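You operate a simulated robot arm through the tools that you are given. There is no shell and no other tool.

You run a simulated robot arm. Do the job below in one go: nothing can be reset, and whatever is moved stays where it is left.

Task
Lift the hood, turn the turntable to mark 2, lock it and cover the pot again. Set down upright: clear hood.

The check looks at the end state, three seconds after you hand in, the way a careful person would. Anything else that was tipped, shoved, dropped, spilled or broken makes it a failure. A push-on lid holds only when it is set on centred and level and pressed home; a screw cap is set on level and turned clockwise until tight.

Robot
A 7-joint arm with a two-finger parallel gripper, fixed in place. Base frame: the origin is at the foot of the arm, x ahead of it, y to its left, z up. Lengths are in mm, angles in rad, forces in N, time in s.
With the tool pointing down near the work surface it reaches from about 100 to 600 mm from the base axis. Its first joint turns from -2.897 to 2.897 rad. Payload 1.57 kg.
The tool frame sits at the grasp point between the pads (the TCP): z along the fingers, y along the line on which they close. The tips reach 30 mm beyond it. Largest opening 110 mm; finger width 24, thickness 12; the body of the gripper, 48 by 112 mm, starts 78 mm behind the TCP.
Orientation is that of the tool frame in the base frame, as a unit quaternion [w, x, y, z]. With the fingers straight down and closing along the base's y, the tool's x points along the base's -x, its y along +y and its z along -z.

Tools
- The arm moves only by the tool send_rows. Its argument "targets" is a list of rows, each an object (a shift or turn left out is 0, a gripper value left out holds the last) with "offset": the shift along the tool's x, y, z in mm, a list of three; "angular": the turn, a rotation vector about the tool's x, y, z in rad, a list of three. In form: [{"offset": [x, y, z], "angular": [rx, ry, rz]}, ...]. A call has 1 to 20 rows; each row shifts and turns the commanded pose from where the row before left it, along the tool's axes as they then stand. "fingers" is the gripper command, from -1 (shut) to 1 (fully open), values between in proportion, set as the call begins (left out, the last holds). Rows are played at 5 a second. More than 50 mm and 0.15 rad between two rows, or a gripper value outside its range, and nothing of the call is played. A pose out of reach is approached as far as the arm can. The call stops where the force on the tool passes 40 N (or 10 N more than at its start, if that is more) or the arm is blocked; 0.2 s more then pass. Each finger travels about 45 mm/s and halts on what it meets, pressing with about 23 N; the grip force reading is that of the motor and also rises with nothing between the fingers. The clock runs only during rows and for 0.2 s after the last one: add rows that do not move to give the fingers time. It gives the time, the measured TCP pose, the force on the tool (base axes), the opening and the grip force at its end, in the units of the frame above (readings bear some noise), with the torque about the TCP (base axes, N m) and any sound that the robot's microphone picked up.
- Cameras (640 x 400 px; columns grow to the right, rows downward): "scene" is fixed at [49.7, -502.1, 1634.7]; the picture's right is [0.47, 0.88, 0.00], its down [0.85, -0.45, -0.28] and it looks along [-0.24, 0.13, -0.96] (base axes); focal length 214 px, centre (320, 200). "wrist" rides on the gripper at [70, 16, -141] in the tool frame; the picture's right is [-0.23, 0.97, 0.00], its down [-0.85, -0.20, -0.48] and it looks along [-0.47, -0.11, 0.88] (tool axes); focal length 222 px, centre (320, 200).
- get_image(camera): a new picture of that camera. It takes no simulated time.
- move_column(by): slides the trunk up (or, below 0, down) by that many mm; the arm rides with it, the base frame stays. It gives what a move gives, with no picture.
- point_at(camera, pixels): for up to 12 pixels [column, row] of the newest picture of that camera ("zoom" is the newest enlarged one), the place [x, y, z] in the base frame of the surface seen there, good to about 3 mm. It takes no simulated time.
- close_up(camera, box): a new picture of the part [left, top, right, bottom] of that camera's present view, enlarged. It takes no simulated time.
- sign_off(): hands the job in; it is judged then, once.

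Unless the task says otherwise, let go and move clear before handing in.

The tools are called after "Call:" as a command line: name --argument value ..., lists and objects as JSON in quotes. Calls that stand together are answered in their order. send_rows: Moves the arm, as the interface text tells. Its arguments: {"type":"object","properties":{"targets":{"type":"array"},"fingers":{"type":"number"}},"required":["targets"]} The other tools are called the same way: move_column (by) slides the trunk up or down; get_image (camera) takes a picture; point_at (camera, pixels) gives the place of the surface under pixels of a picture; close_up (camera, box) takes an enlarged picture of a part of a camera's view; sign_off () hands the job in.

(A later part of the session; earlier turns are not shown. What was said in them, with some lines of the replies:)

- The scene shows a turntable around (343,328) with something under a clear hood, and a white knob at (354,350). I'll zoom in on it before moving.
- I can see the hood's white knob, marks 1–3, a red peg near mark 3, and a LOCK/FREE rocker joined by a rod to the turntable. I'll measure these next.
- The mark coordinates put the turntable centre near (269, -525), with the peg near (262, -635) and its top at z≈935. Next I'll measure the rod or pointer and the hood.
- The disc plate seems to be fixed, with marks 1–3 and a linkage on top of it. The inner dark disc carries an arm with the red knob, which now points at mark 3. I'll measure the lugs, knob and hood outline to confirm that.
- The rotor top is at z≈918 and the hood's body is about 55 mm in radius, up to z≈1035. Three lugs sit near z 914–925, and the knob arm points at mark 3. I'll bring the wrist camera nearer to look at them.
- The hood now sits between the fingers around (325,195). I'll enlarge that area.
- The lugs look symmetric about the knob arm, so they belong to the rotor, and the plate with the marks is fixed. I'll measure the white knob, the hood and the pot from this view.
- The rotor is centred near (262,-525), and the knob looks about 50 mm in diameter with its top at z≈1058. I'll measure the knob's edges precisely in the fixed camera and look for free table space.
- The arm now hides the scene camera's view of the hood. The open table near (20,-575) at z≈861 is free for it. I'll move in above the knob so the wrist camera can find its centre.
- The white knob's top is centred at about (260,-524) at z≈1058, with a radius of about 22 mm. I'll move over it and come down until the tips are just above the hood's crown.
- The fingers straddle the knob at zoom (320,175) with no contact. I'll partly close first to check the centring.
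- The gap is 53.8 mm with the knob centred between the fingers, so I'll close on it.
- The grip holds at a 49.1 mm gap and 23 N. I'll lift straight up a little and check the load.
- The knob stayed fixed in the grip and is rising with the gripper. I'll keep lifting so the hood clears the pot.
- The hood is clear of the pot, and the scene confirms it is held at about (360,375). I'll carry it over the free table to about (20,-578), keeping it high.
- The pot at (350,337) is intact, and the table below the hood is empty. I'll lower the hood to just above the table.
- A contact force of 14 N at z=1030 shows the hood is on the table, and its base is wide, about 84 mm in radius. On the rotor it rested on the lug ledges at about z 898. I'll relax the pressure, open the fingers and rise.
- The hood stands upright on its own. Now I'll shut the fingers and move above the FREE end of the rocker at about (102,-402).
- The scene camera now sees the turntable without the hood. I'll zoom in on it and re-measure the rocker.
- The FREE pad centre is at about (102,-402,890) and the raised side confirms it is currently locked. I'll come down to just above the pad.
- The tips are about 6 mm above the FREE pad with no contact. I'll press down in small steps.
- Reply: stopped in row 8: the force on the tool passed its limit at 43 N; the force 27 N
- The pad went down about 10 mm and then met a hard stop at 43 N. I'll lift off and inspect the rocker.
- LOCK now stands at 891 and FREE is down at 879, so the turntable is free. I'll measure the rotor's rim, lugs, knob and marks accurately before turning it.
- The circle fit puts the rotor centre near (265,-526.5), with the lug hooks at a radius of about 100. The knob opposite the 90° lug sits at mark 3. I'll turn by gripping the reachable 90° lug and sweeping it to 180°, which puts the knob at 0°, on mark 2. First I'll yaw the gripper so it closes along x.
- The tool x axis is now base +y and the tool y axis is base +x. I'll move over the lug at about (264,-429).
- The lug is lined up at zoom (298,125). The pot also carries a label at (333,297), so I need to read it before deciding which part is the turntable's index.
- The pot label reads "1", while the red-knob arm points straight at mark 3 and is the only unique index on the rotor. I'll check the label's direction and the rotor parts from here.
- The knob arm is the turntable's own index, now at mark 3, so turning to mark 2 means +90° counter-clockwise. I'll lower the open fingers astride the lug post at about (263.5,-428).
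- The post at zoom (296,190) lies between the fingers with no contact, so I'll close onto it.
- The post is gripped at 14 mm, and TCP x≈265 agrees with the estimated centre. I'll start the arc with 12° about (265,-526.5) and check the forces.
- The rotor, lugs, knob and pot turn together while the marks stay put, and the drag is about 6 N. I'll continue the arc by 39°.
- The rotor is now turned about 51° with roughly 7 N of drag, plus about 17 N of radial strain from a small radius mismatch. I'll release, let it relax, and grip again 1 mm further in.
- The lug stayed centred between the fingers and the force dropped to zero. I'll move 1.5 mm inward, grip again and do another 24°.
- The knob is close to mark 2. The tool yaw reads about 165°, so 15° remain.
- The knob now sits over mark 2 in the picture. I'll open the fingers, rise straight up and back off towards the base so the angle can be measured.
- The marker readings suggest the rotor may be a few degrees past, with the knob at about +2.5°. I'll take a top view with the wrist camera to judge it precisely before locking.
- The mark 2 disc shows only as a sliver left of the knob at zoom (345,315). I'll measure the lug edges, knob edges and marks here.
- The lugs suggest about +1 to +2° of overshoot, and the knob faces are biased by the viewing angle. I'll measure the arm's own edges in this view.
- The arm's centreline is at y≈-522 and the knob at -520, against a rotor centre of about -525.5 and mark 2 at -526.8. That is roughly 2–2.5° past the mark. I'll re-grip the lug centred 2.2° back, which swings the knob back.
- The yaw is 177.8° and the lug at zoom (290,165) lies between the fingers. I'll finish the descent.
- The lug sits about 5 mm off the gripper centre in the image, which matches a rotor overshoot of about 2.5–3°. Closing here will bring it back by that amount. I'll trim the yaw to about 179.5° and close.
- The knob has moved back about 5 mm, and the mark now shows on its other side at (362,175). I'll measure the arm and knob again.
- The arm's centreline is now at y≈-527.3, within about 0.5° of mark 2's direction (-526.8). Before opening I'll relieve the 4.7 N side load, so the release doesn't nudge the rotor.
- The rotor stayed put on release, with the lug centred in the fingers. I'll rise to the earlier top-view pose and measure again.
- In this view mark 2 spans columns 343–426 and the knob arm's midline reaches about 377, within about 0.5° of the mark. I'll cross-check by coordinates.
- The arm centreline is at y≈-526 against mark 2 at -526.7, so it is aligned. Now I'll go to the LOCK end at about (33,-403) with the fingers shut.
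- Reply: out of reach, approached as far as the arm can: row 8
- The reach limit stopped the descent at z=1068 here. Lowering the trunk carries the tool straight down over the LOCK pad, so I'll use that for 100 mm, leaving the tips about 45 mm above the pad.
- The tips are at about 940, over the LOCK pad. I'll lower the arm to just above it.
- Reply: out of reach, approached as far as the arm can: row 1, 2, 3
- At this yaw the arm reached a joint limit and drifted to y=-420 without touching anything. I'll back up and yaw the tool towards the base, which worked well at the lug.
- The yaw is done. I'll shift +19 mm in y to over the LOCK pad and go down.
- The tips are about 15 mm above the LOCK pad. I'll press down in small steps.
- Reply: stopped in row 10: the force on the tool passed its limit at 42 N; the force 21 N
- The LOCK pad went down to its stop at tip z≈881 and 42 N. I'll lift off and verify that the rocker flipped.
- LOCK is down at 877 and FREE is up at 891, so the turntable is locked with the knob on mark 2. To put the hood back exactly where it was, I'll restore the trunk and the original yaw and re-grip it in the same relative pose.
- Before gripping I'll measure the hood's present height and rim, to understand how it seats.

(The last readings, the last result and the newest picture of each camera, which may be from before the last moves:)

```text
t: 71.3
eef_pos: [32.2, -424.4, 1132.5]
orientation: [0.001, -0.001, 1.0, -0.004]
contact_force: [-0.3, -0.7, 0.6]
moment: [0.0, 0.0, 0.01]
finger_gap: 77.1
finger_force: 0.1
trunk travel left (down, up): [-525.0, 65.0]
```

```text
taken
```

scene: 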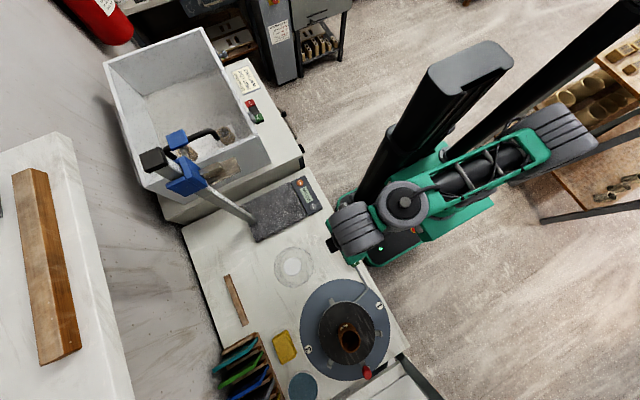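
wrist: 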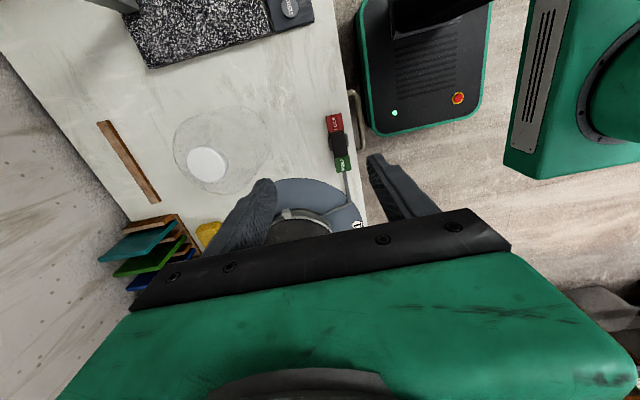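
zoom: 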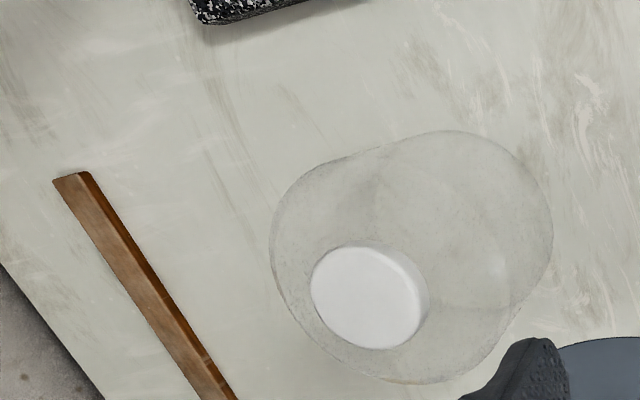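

The knob top is now at 1003, which is 57 mm lower than before, so the hood rests on the rotor's top face at 918. Comparing the pictures, the fingers slid up the knob about 19 mm at the start of the lift. This time I'll grip with a deeper overlap and watch for slip. First I'll move above the hood.

Call:
send_rows --targets '[{"offset": [15, -30, 0]}, {"offset": [15, -40, 0]}, {"offset": [17, -40, 0]}, {"offset": [10, -43, 0]}, {"offset": [0, 0, 0]}, {"offset": [0, 0, 0]}]' --fingers 1

Call:
close_up --camera "wrist" --box '[250, 100, 400, 230]'

```text
t: 72.7
eef_pos: [-25.5, -577.8, 1133.7]
orientation: [0.001, 0.0, 1.0, -0.003]
contact_force: [0.7, 0.2, -0.1]
moment: [-0.05, 0.01, 0.0]
finger_gap: 109.8
finger_force: 0.2
trunk travel left (down, up): [-525.0, 65.0]
```

```text
3.08 times, centred on (325, 165) of wrist
```

zoom: 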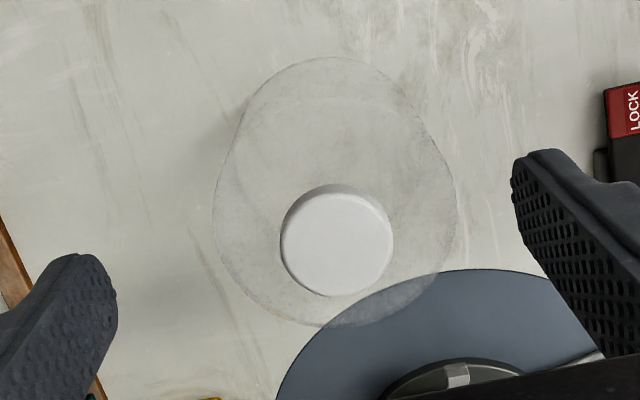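

Call:
point_at --camera "zoom" --pixels '[[337, 243], [337, 192], [337, 292], [284, 243], [390, 243], [320, 188], [355, 190], [337, 170], [260, 243], [420, 243], [337, 310], [310, 70]]'

Call:
close_up --camera "wrist" --box '[300, 150, 360, 210]'

```text
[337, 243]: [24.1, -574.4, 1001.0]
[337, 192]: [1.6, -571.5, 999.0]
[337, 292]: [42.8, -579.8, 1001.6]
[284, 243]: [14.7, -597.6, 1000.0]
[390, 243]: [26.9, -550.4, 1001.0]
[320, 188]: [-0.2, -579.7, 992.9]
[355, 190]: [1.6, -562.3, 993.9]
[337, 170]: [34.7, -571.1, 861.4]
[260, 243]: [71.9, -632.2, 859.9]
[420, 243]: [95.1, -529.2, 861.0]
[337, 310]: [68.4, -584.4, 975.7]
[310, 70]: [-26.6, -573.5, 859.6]
```

```text
6.67 times, centred on (330, 180) of wrist
```

zoom: 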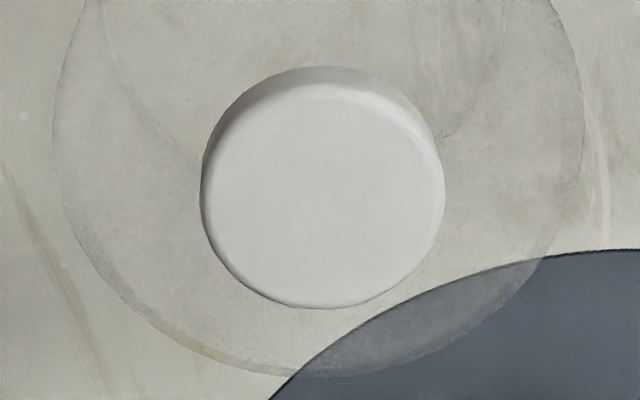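

The knob's top is centred at about (23,-576.5) at z≈1001, with a disc edge roughly 10 mm thick. I'll move over it and come down to the same relative grip height, TCP z≈1010.

Call:
send_rows --targets '[{"offset": [-24, 0.5, 0]}, {"offset": [-23.5, 0.5, 0]}, {"offset": [0, 0, 30]}, {"offset": [0, 0, 30]}, {"offset": [0, 0, 30]}, {"offset": [0, 0, 15]}, {"offset": [0, 0, 8]}, {"offset": [0, 0, 5]}, {"offset": [0, 0, 0]}, {"offset": [0, 0, 0]}]'

Call:
close_up --camera "wrist" --box '[220, 130, 420, 260]'

```text
t: 74.9
eef_pos: [22.2, -576.8, 1017.1]
orientation: [0.002, 0.0, 1.0, -0.004]
contact_force: [-0.5, -0.2, 0.8]
moment: [0.0, 0.01, 0.0]
finger_gap: 110.0
finger_force: 0.1
trunk travel left (down, up): [-525.0, 65.0]
```

```text
3.08 times, centred on (320, 195) of wrist
```

zoom: 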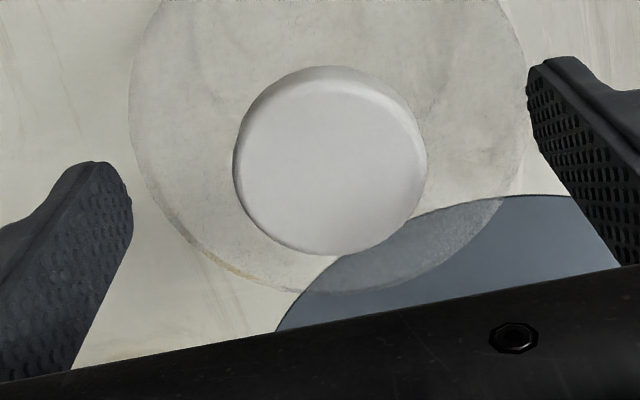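

By the projection, the knob lies about 2.3 mm to -x and 2 mm to +y of the tool axis. I'll correct that, lower 6 mm and half-close.

Call:
send_rows --targets '[{"offset": [2.2, 1.8, 0]}, {"offset": [0, 0, 4]}, {"offset": [0, 0, 2.5]}, {"offset": [0, 0, 0]}, {"offset": [0, 0, 0]}, {"offset": [0, 0, 0]}]' --fingers -0.02

Call:
close_up --camera "wrist" --box '[220, 130, 420, 260]'

```text
t: 76.3
eef_pos: [19.9, -575.5, 1009.0]
orientation: [0.001, 0.0, 1.0, -0.004]
contact_force: [-0.4, 0.3, 0.6]
moment: [0.0, 0.04, 0.0]
finger_gap: 53.8
finger_force: 0.0
trunk travel left (down, up): [-525.0, 65.0]
```

```text
3.08 times, centred on (320, 195) of wrist
```

zoom: 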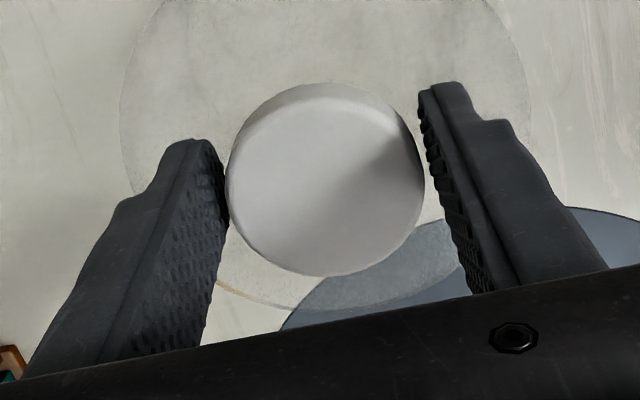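

The knob now fills the same pixels (227–424, 83–276) as in the first grip. I'll close and lift a little slowly to check for slip.

Call:
send_rows --targets '[{"offset": [0, 0, 0]}, {"offset": [0, 0, 0]}, {"offset": [0, 0, 0]}, {"offset": [0, 0, 0]}, {"offset": [0, 0, 0]}]' --fingers -1

Call:
send_rows --targets '[{"offset": [0, 0, -2]}, {"offset": [0, 0, -2]}, {"offset": [0, 0, -2]}, {"offset": [0, 0, 0]}]'

Call:
close_up --camera "wrist" --box '[220, 130, 420, 260]'

```text
t: 77.5
eef_pos: [19.7, -576.0, 1009.4]
orientation: [0.001, -0.001, 1.0, -0.003]
contact_force: [0.7, 0.5, 0.4]
moment: [0.06, -0.02, 0.01]
finger_gap: 48.9
finger_force: 23.2
trunk travel left (down, up): [-525.0, 65.0]
```

```text
t: 78.5
eef_pos: [19.7, -575.1, 1015.4]
orientation: [0.001, 0.0, 1.0, -0.004]
contact_force: [0.6, -0.4, -0.7]
moment: [-0.02, 0.03, 0.04]
finger_gap: 49.3
finger_force: 22.8
trunk travel left (down, up): [-525.0, 65.0]
```

```text
3.08 times, centred on (320, 195) of wrist
```

zoom: 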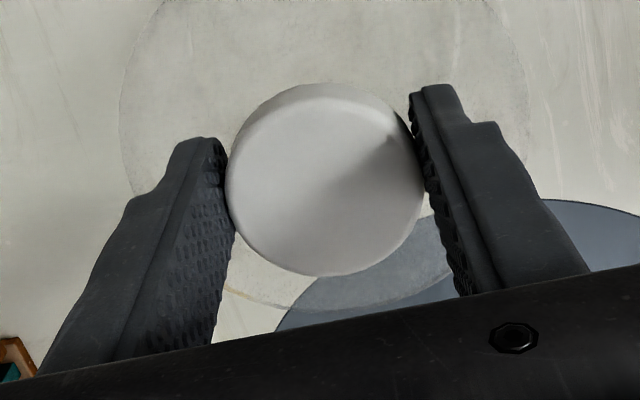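

There's no slip this time, and the knob's pixels are unchanged. I'll continue the lift to carrying height.

Call:
send_rows --targets '[{"offset": [0, 0, -4]}, {"offset": [0, 0, -6]}, {"offset": [0, 0, -10]}, {"offset": [0, 0, -15]}, {"offset": [0, 0, -20]}, {"offset": [0, 0, -20]}, {"offset": [0, 0, -20]}, {"offset": [0, 0, -20]}, {"offset": [0, 0, -20]}, {"offset": [0, 0, -20]}, {"offset": [0, 0, -15]}, {"offset": [0, 0, -10]}, {"offset": [0, 0, 0]}]'

Call:
close_up --camera "wrist" --box '[220, 130, 420, 260]'

```text
t: 81.3
eef_pos: [20.2, -575.5, 1195.8]
orientation: [0.001, 0.0, 1.0, -0.004]
contact_force: [0.1, -0.1, -1.3]
moment: [-0.01, 0.0, -0.04]
finger_gap: 48.9
finger_force: 22.9
trunk travel left (down, up): [-525.0, 65.0]
```

```text
3.08 times, centred on (320, 195) of wrist
```

zoom: 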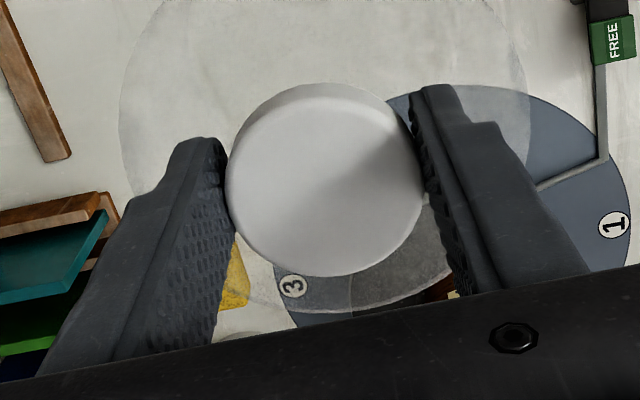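

The hood is held firmly. I'll carry it back over the pot to its original TCP position of (260.3,-523.7).

Call:
send_rows --targets '[{"offset": [-20, 4, 0]}, {"offset": [-30, 6.5, 0]}, {"offset": [-30, 6.5, 0]}, {"offset": [-30, 6.5, 0]}, {"offset": [-30, 6.5, 0]}, {"offset": [-30, 6.5, 0]}, {"offset": [-30, 6.5, 0]}, {"offset": [-25, 5.5, 0]}, {"offset": [-15, 3.3, 0]}, {"offset": [0, 0, 0]}, {"offset": [0, 0, 0]}]'

Call:
get_image --camera "scene"

Call:
get_image --camera "wrist"

```text
t: 83.7
eef_pos: [261.2, -523.3, 1195.8]
orientation: [0.002, 0.0, 1.0, -0.004]
contact_force: [-0.1, 0.1, -1.2]
moment: [0.03, 0.0, 0.01]
finger_gap: 49.0
finger_force: 23.2
trunk travel left (down, up): [-525.0, 65.0]
```

```text
taken
```

scene: 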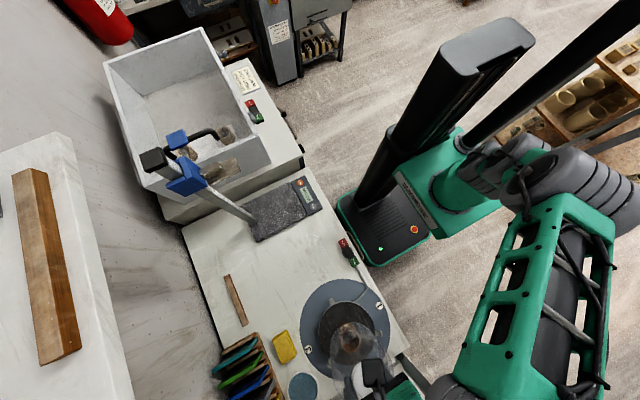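

```text
taken
```

wrist: 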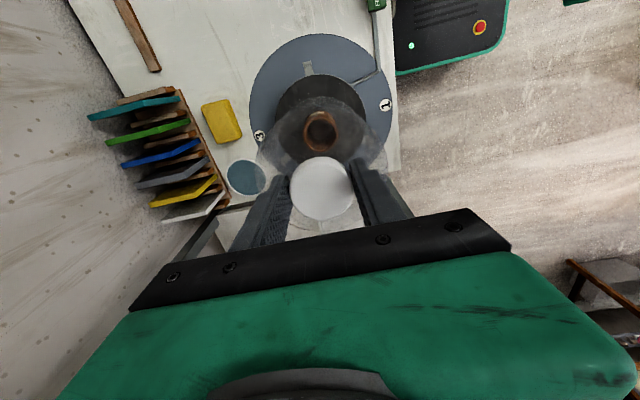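

The hood is over the pot at (261,-523.5). I'll lower it steadily to about 5 mm above the seat.

Call:
send_rows --targets '[{"offset": [0.5, -0.2, 15]}, {"offset": [0, 0, 15]}, {"offset": [0, 0, 15]}, {"offset": [0, 0, 15]}, {"offset": [0, 0, 15]}, {"offset": [0, 0, 15]}, {"offset": [0, 0, 15]}, {"offset": [0, 0, 10]}, {"offset": [0, 0, 8]}, {"offset": [0, 0, 0]}, {"offset": [0, 0, 0]}]'

Call:
close_up --camera "wrist" --box '[220, 80, 420, 240]'

```text
t: 86.1
eef_pos: [260.2, -523.2, 1072.8]
orientation: [0.001, -0.001, 1.0, -0.003]
contact_force: [-0.1, 0.3, -0.2]
moment: [0.01, -0.02, -0.02]
finger_gap: 48.9
finger_force: 23.4
trunk travel left (down, up): [-525.0, 65.0]
```

```text
2.50 times, centred on (320, 160) of wrist
```

zoom: 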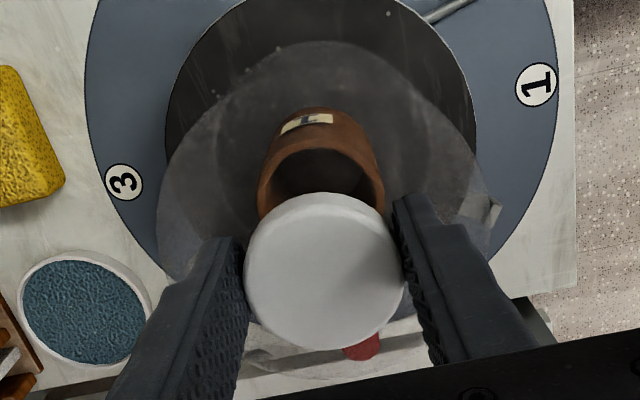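

No contact yet at z=1072.8. I'll seat it in small steps and press lightly.

Call:
send_rows --targets '[{"offset": [0, 0, 2]}, {"offset": [0, 0, 1.5]}, {"offset": [0, 0, 1.5]}, {"offset": [0, 0, 1]}, {"offset": [0, 0, 1]}, {"offset": [0, 0, 0]}]'

Call:
close_up --camera "wrist" --box '[220, 80, 420, 240]'

```text
t: 87.5
eef_pos: [260.0, -522.6, 1066.9]
orientation: [0.001, 0.0, 1.0, -0.005]
contact_force: [0.7, -1.6, 9.5]
moment: [0.25, 0.06, -0.05]
finger_gap: 49.3
finger_force: 23.1
trunk travel left (down, up): [-525.0, 65.0]
```

```text
2.50 times, centred on (320, 160) of wrist
```

zoom: 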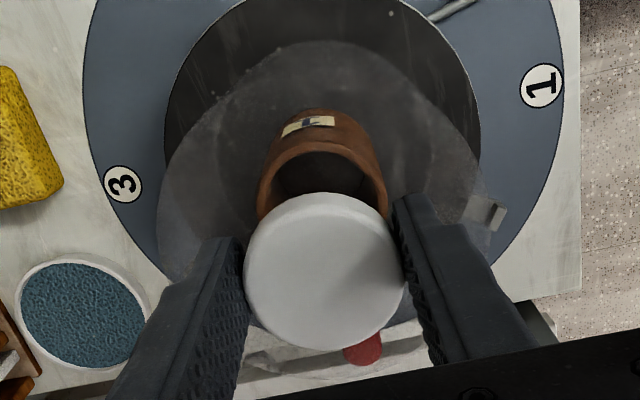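

The hood touched down at TCP z≈1067, the same height as originally, with 9.5 N. I'll press slightly more, relax, and then release.

Call:
send_rows --targets '[{"offset": [0, 0, 1.5]}, {"offset": [0, 0, 0]}, {"offset": [0, 0, -2]}, {"offset": [0, 0, -1]}, {"offset": [0, 0, 0]}]'

Call:
send_rows --targets '[{"offset": [0, 0, 0]}, {"offset": [0, 0, 0]}, {"offset": [0, 0, 0]}, {"offset": [0, 0, 0]}]' --fingers 0.4

Call:
send_rows --targets '[{"offset": [0, 0, -10]}, {"offset": [0, 0, -20]}, {"offset": [0, 0, -30]}, {"offset": [0, 0, -30]}, {"offset": [20, 0, -20]}, {"offset": [20, 0, 0]}, {"offset": [0, 0, 0]}]'

Call:
close_up --camera "wrist" --box '[240, 90, 420, 240]'

```text
t: 88.7
eef_pos: [260.2, -523.0, 1066.5]
orientation: [0.001, 0.0, 1.0, -0.002]
contact_force: [1.3, -4.4, 8.7]
moment: [-0.18, -0.34, -0.11]
finger_gap: 49.1
finger_force: 23.1
trunk travel left (down, up): [-525.0, 65.0]
```

```text
t: 89.7
eef_pos: [260.8, -524.5, 1067.0]
orientation: [0.0, 0.0, 1.0, -0.003]
contact_force: [-0.3, -0.4, 0.1]
moment: [0.04, 0.01, 0.0]
finger_gap: 76.9
finger_force: 0.1
trunk travel left (down, up): [-525.0, 65.0]
```

```text
t: 91.3
eef_pos: [219.2, -521.5, 1176.6]
orientation: [0.0, 0.0, 1.0, -0.004]
contact_force: [0.0, -0.3, 0.0]
moment: [-0.01, 0.0, 0.0]
finger_gap: 76.9
finger_force: 0.1
trunk travel left (down, up): [-525.0, 65.0]
```

```text
2.67 times, centred on (330, 165) of wrist
```

zoom: 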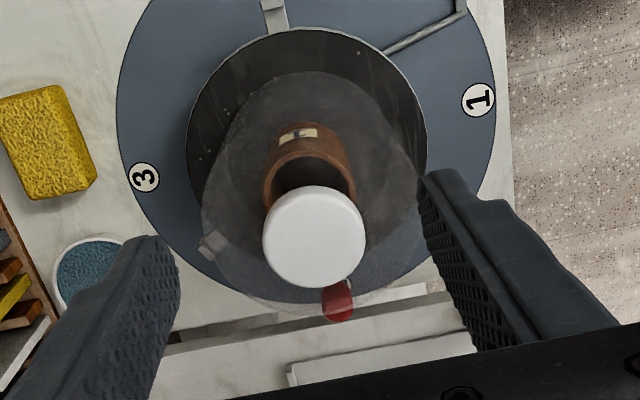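

The hood is back over the pot. I'll verify that it's level and at the right height, then move clear for a scene view.

Call:
point_at --camera "zoom" --pixels '[[314, 238], [314, 192], [314, 283], [268, 238], [360, 238], [340, 300]]'

Call:
send_rows --targets '[{"offset": [30, 35, -10]}, {"offset": [30, 38, -10]}, {"offset": [30, 38, -10]}, {"offset": [30, 38, -10]}, {"offset": [0, 38, -10]}, {"offset": [0, 0, 0]}]'

Call:
get_image --camera "scene"

Call:
close_up --camera "scene" --box '[300, 270, 400, 380]'

```text
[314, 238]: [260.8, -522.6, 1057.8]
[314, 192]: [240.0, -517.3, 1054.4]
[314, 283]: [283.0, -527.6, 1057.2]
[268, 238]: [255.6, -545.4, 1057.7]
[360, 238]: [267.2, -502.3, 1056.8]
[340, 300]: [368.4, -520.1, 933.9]
```

```text
t: 92.7
eef_pos: [99.2, -335.4, 1227.3]
orientation: [0.002, 0.0, 1.0, -0.003]
contact_force: [0.5, 0.5, 0.4]
moment: [-0.01, 0.02, -0.01]
finger_gap: 77.1
finger_force: 0.2
trunk travel left (down, up): [-525.0, 65.0]
```

```text
taken
```

scene: 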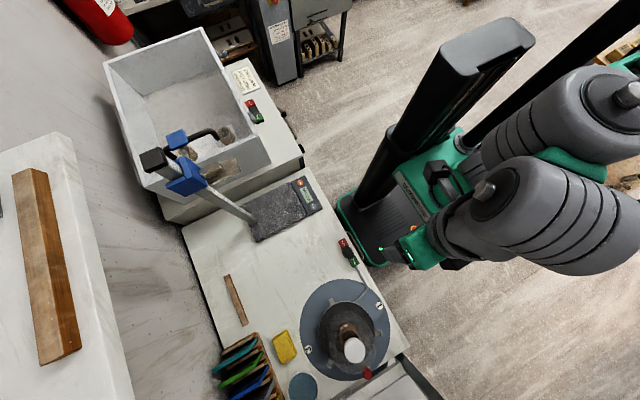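

```text
3.64 times, centred on (350, 325) of scene
```

zoom: 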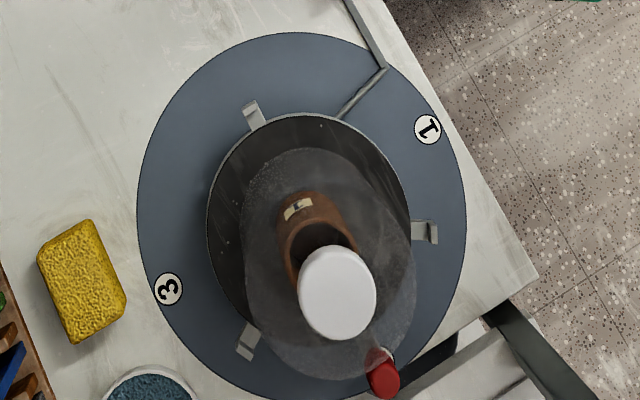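

The hood's knob is back at (261.5,-523.5, 1057.5), which matches its original seated height, and it stands level and upright. The rotor is locked, with the red knob on mark 2 at zoom (380,370). The arm is clear and nothing else has moved, so I'm handing in.

Call:
sign_off

```text
The job is handed in.
```

The hood was lifted, the turntable turned to mark 2 and locked, and the hood put back over the pot, standing upright. The job is handed in, but I haven't seen the check's result.

- **Turntable:** I took the red-knob arm as the pointer. It started at mark 3, and I turned it about 90° counter-clockwise. It ended within about 1° of mark 2, as best the cameras could tell.
- **Lock:** the LOCK side of the rocker is down and FREE is up, as they were at the start.
- **Hood:** its white knob is back at its starting height and within about 2 mm of its starting position. I pressed it down lightly before letting go.

- **Small drop:** when I first set the hood on the table, it was probably still about 20 mm up, because the grip had slipped on the knob. It landed upright and looked undamaged in the close-ups. The second lift and the placement over the pot had no slip.
- **Pot label:** the pot has a "1" label that first faced mark 1, and I did not use it as the pointer. If the label was meant to be the pointer, the turntable is in the wrong place.
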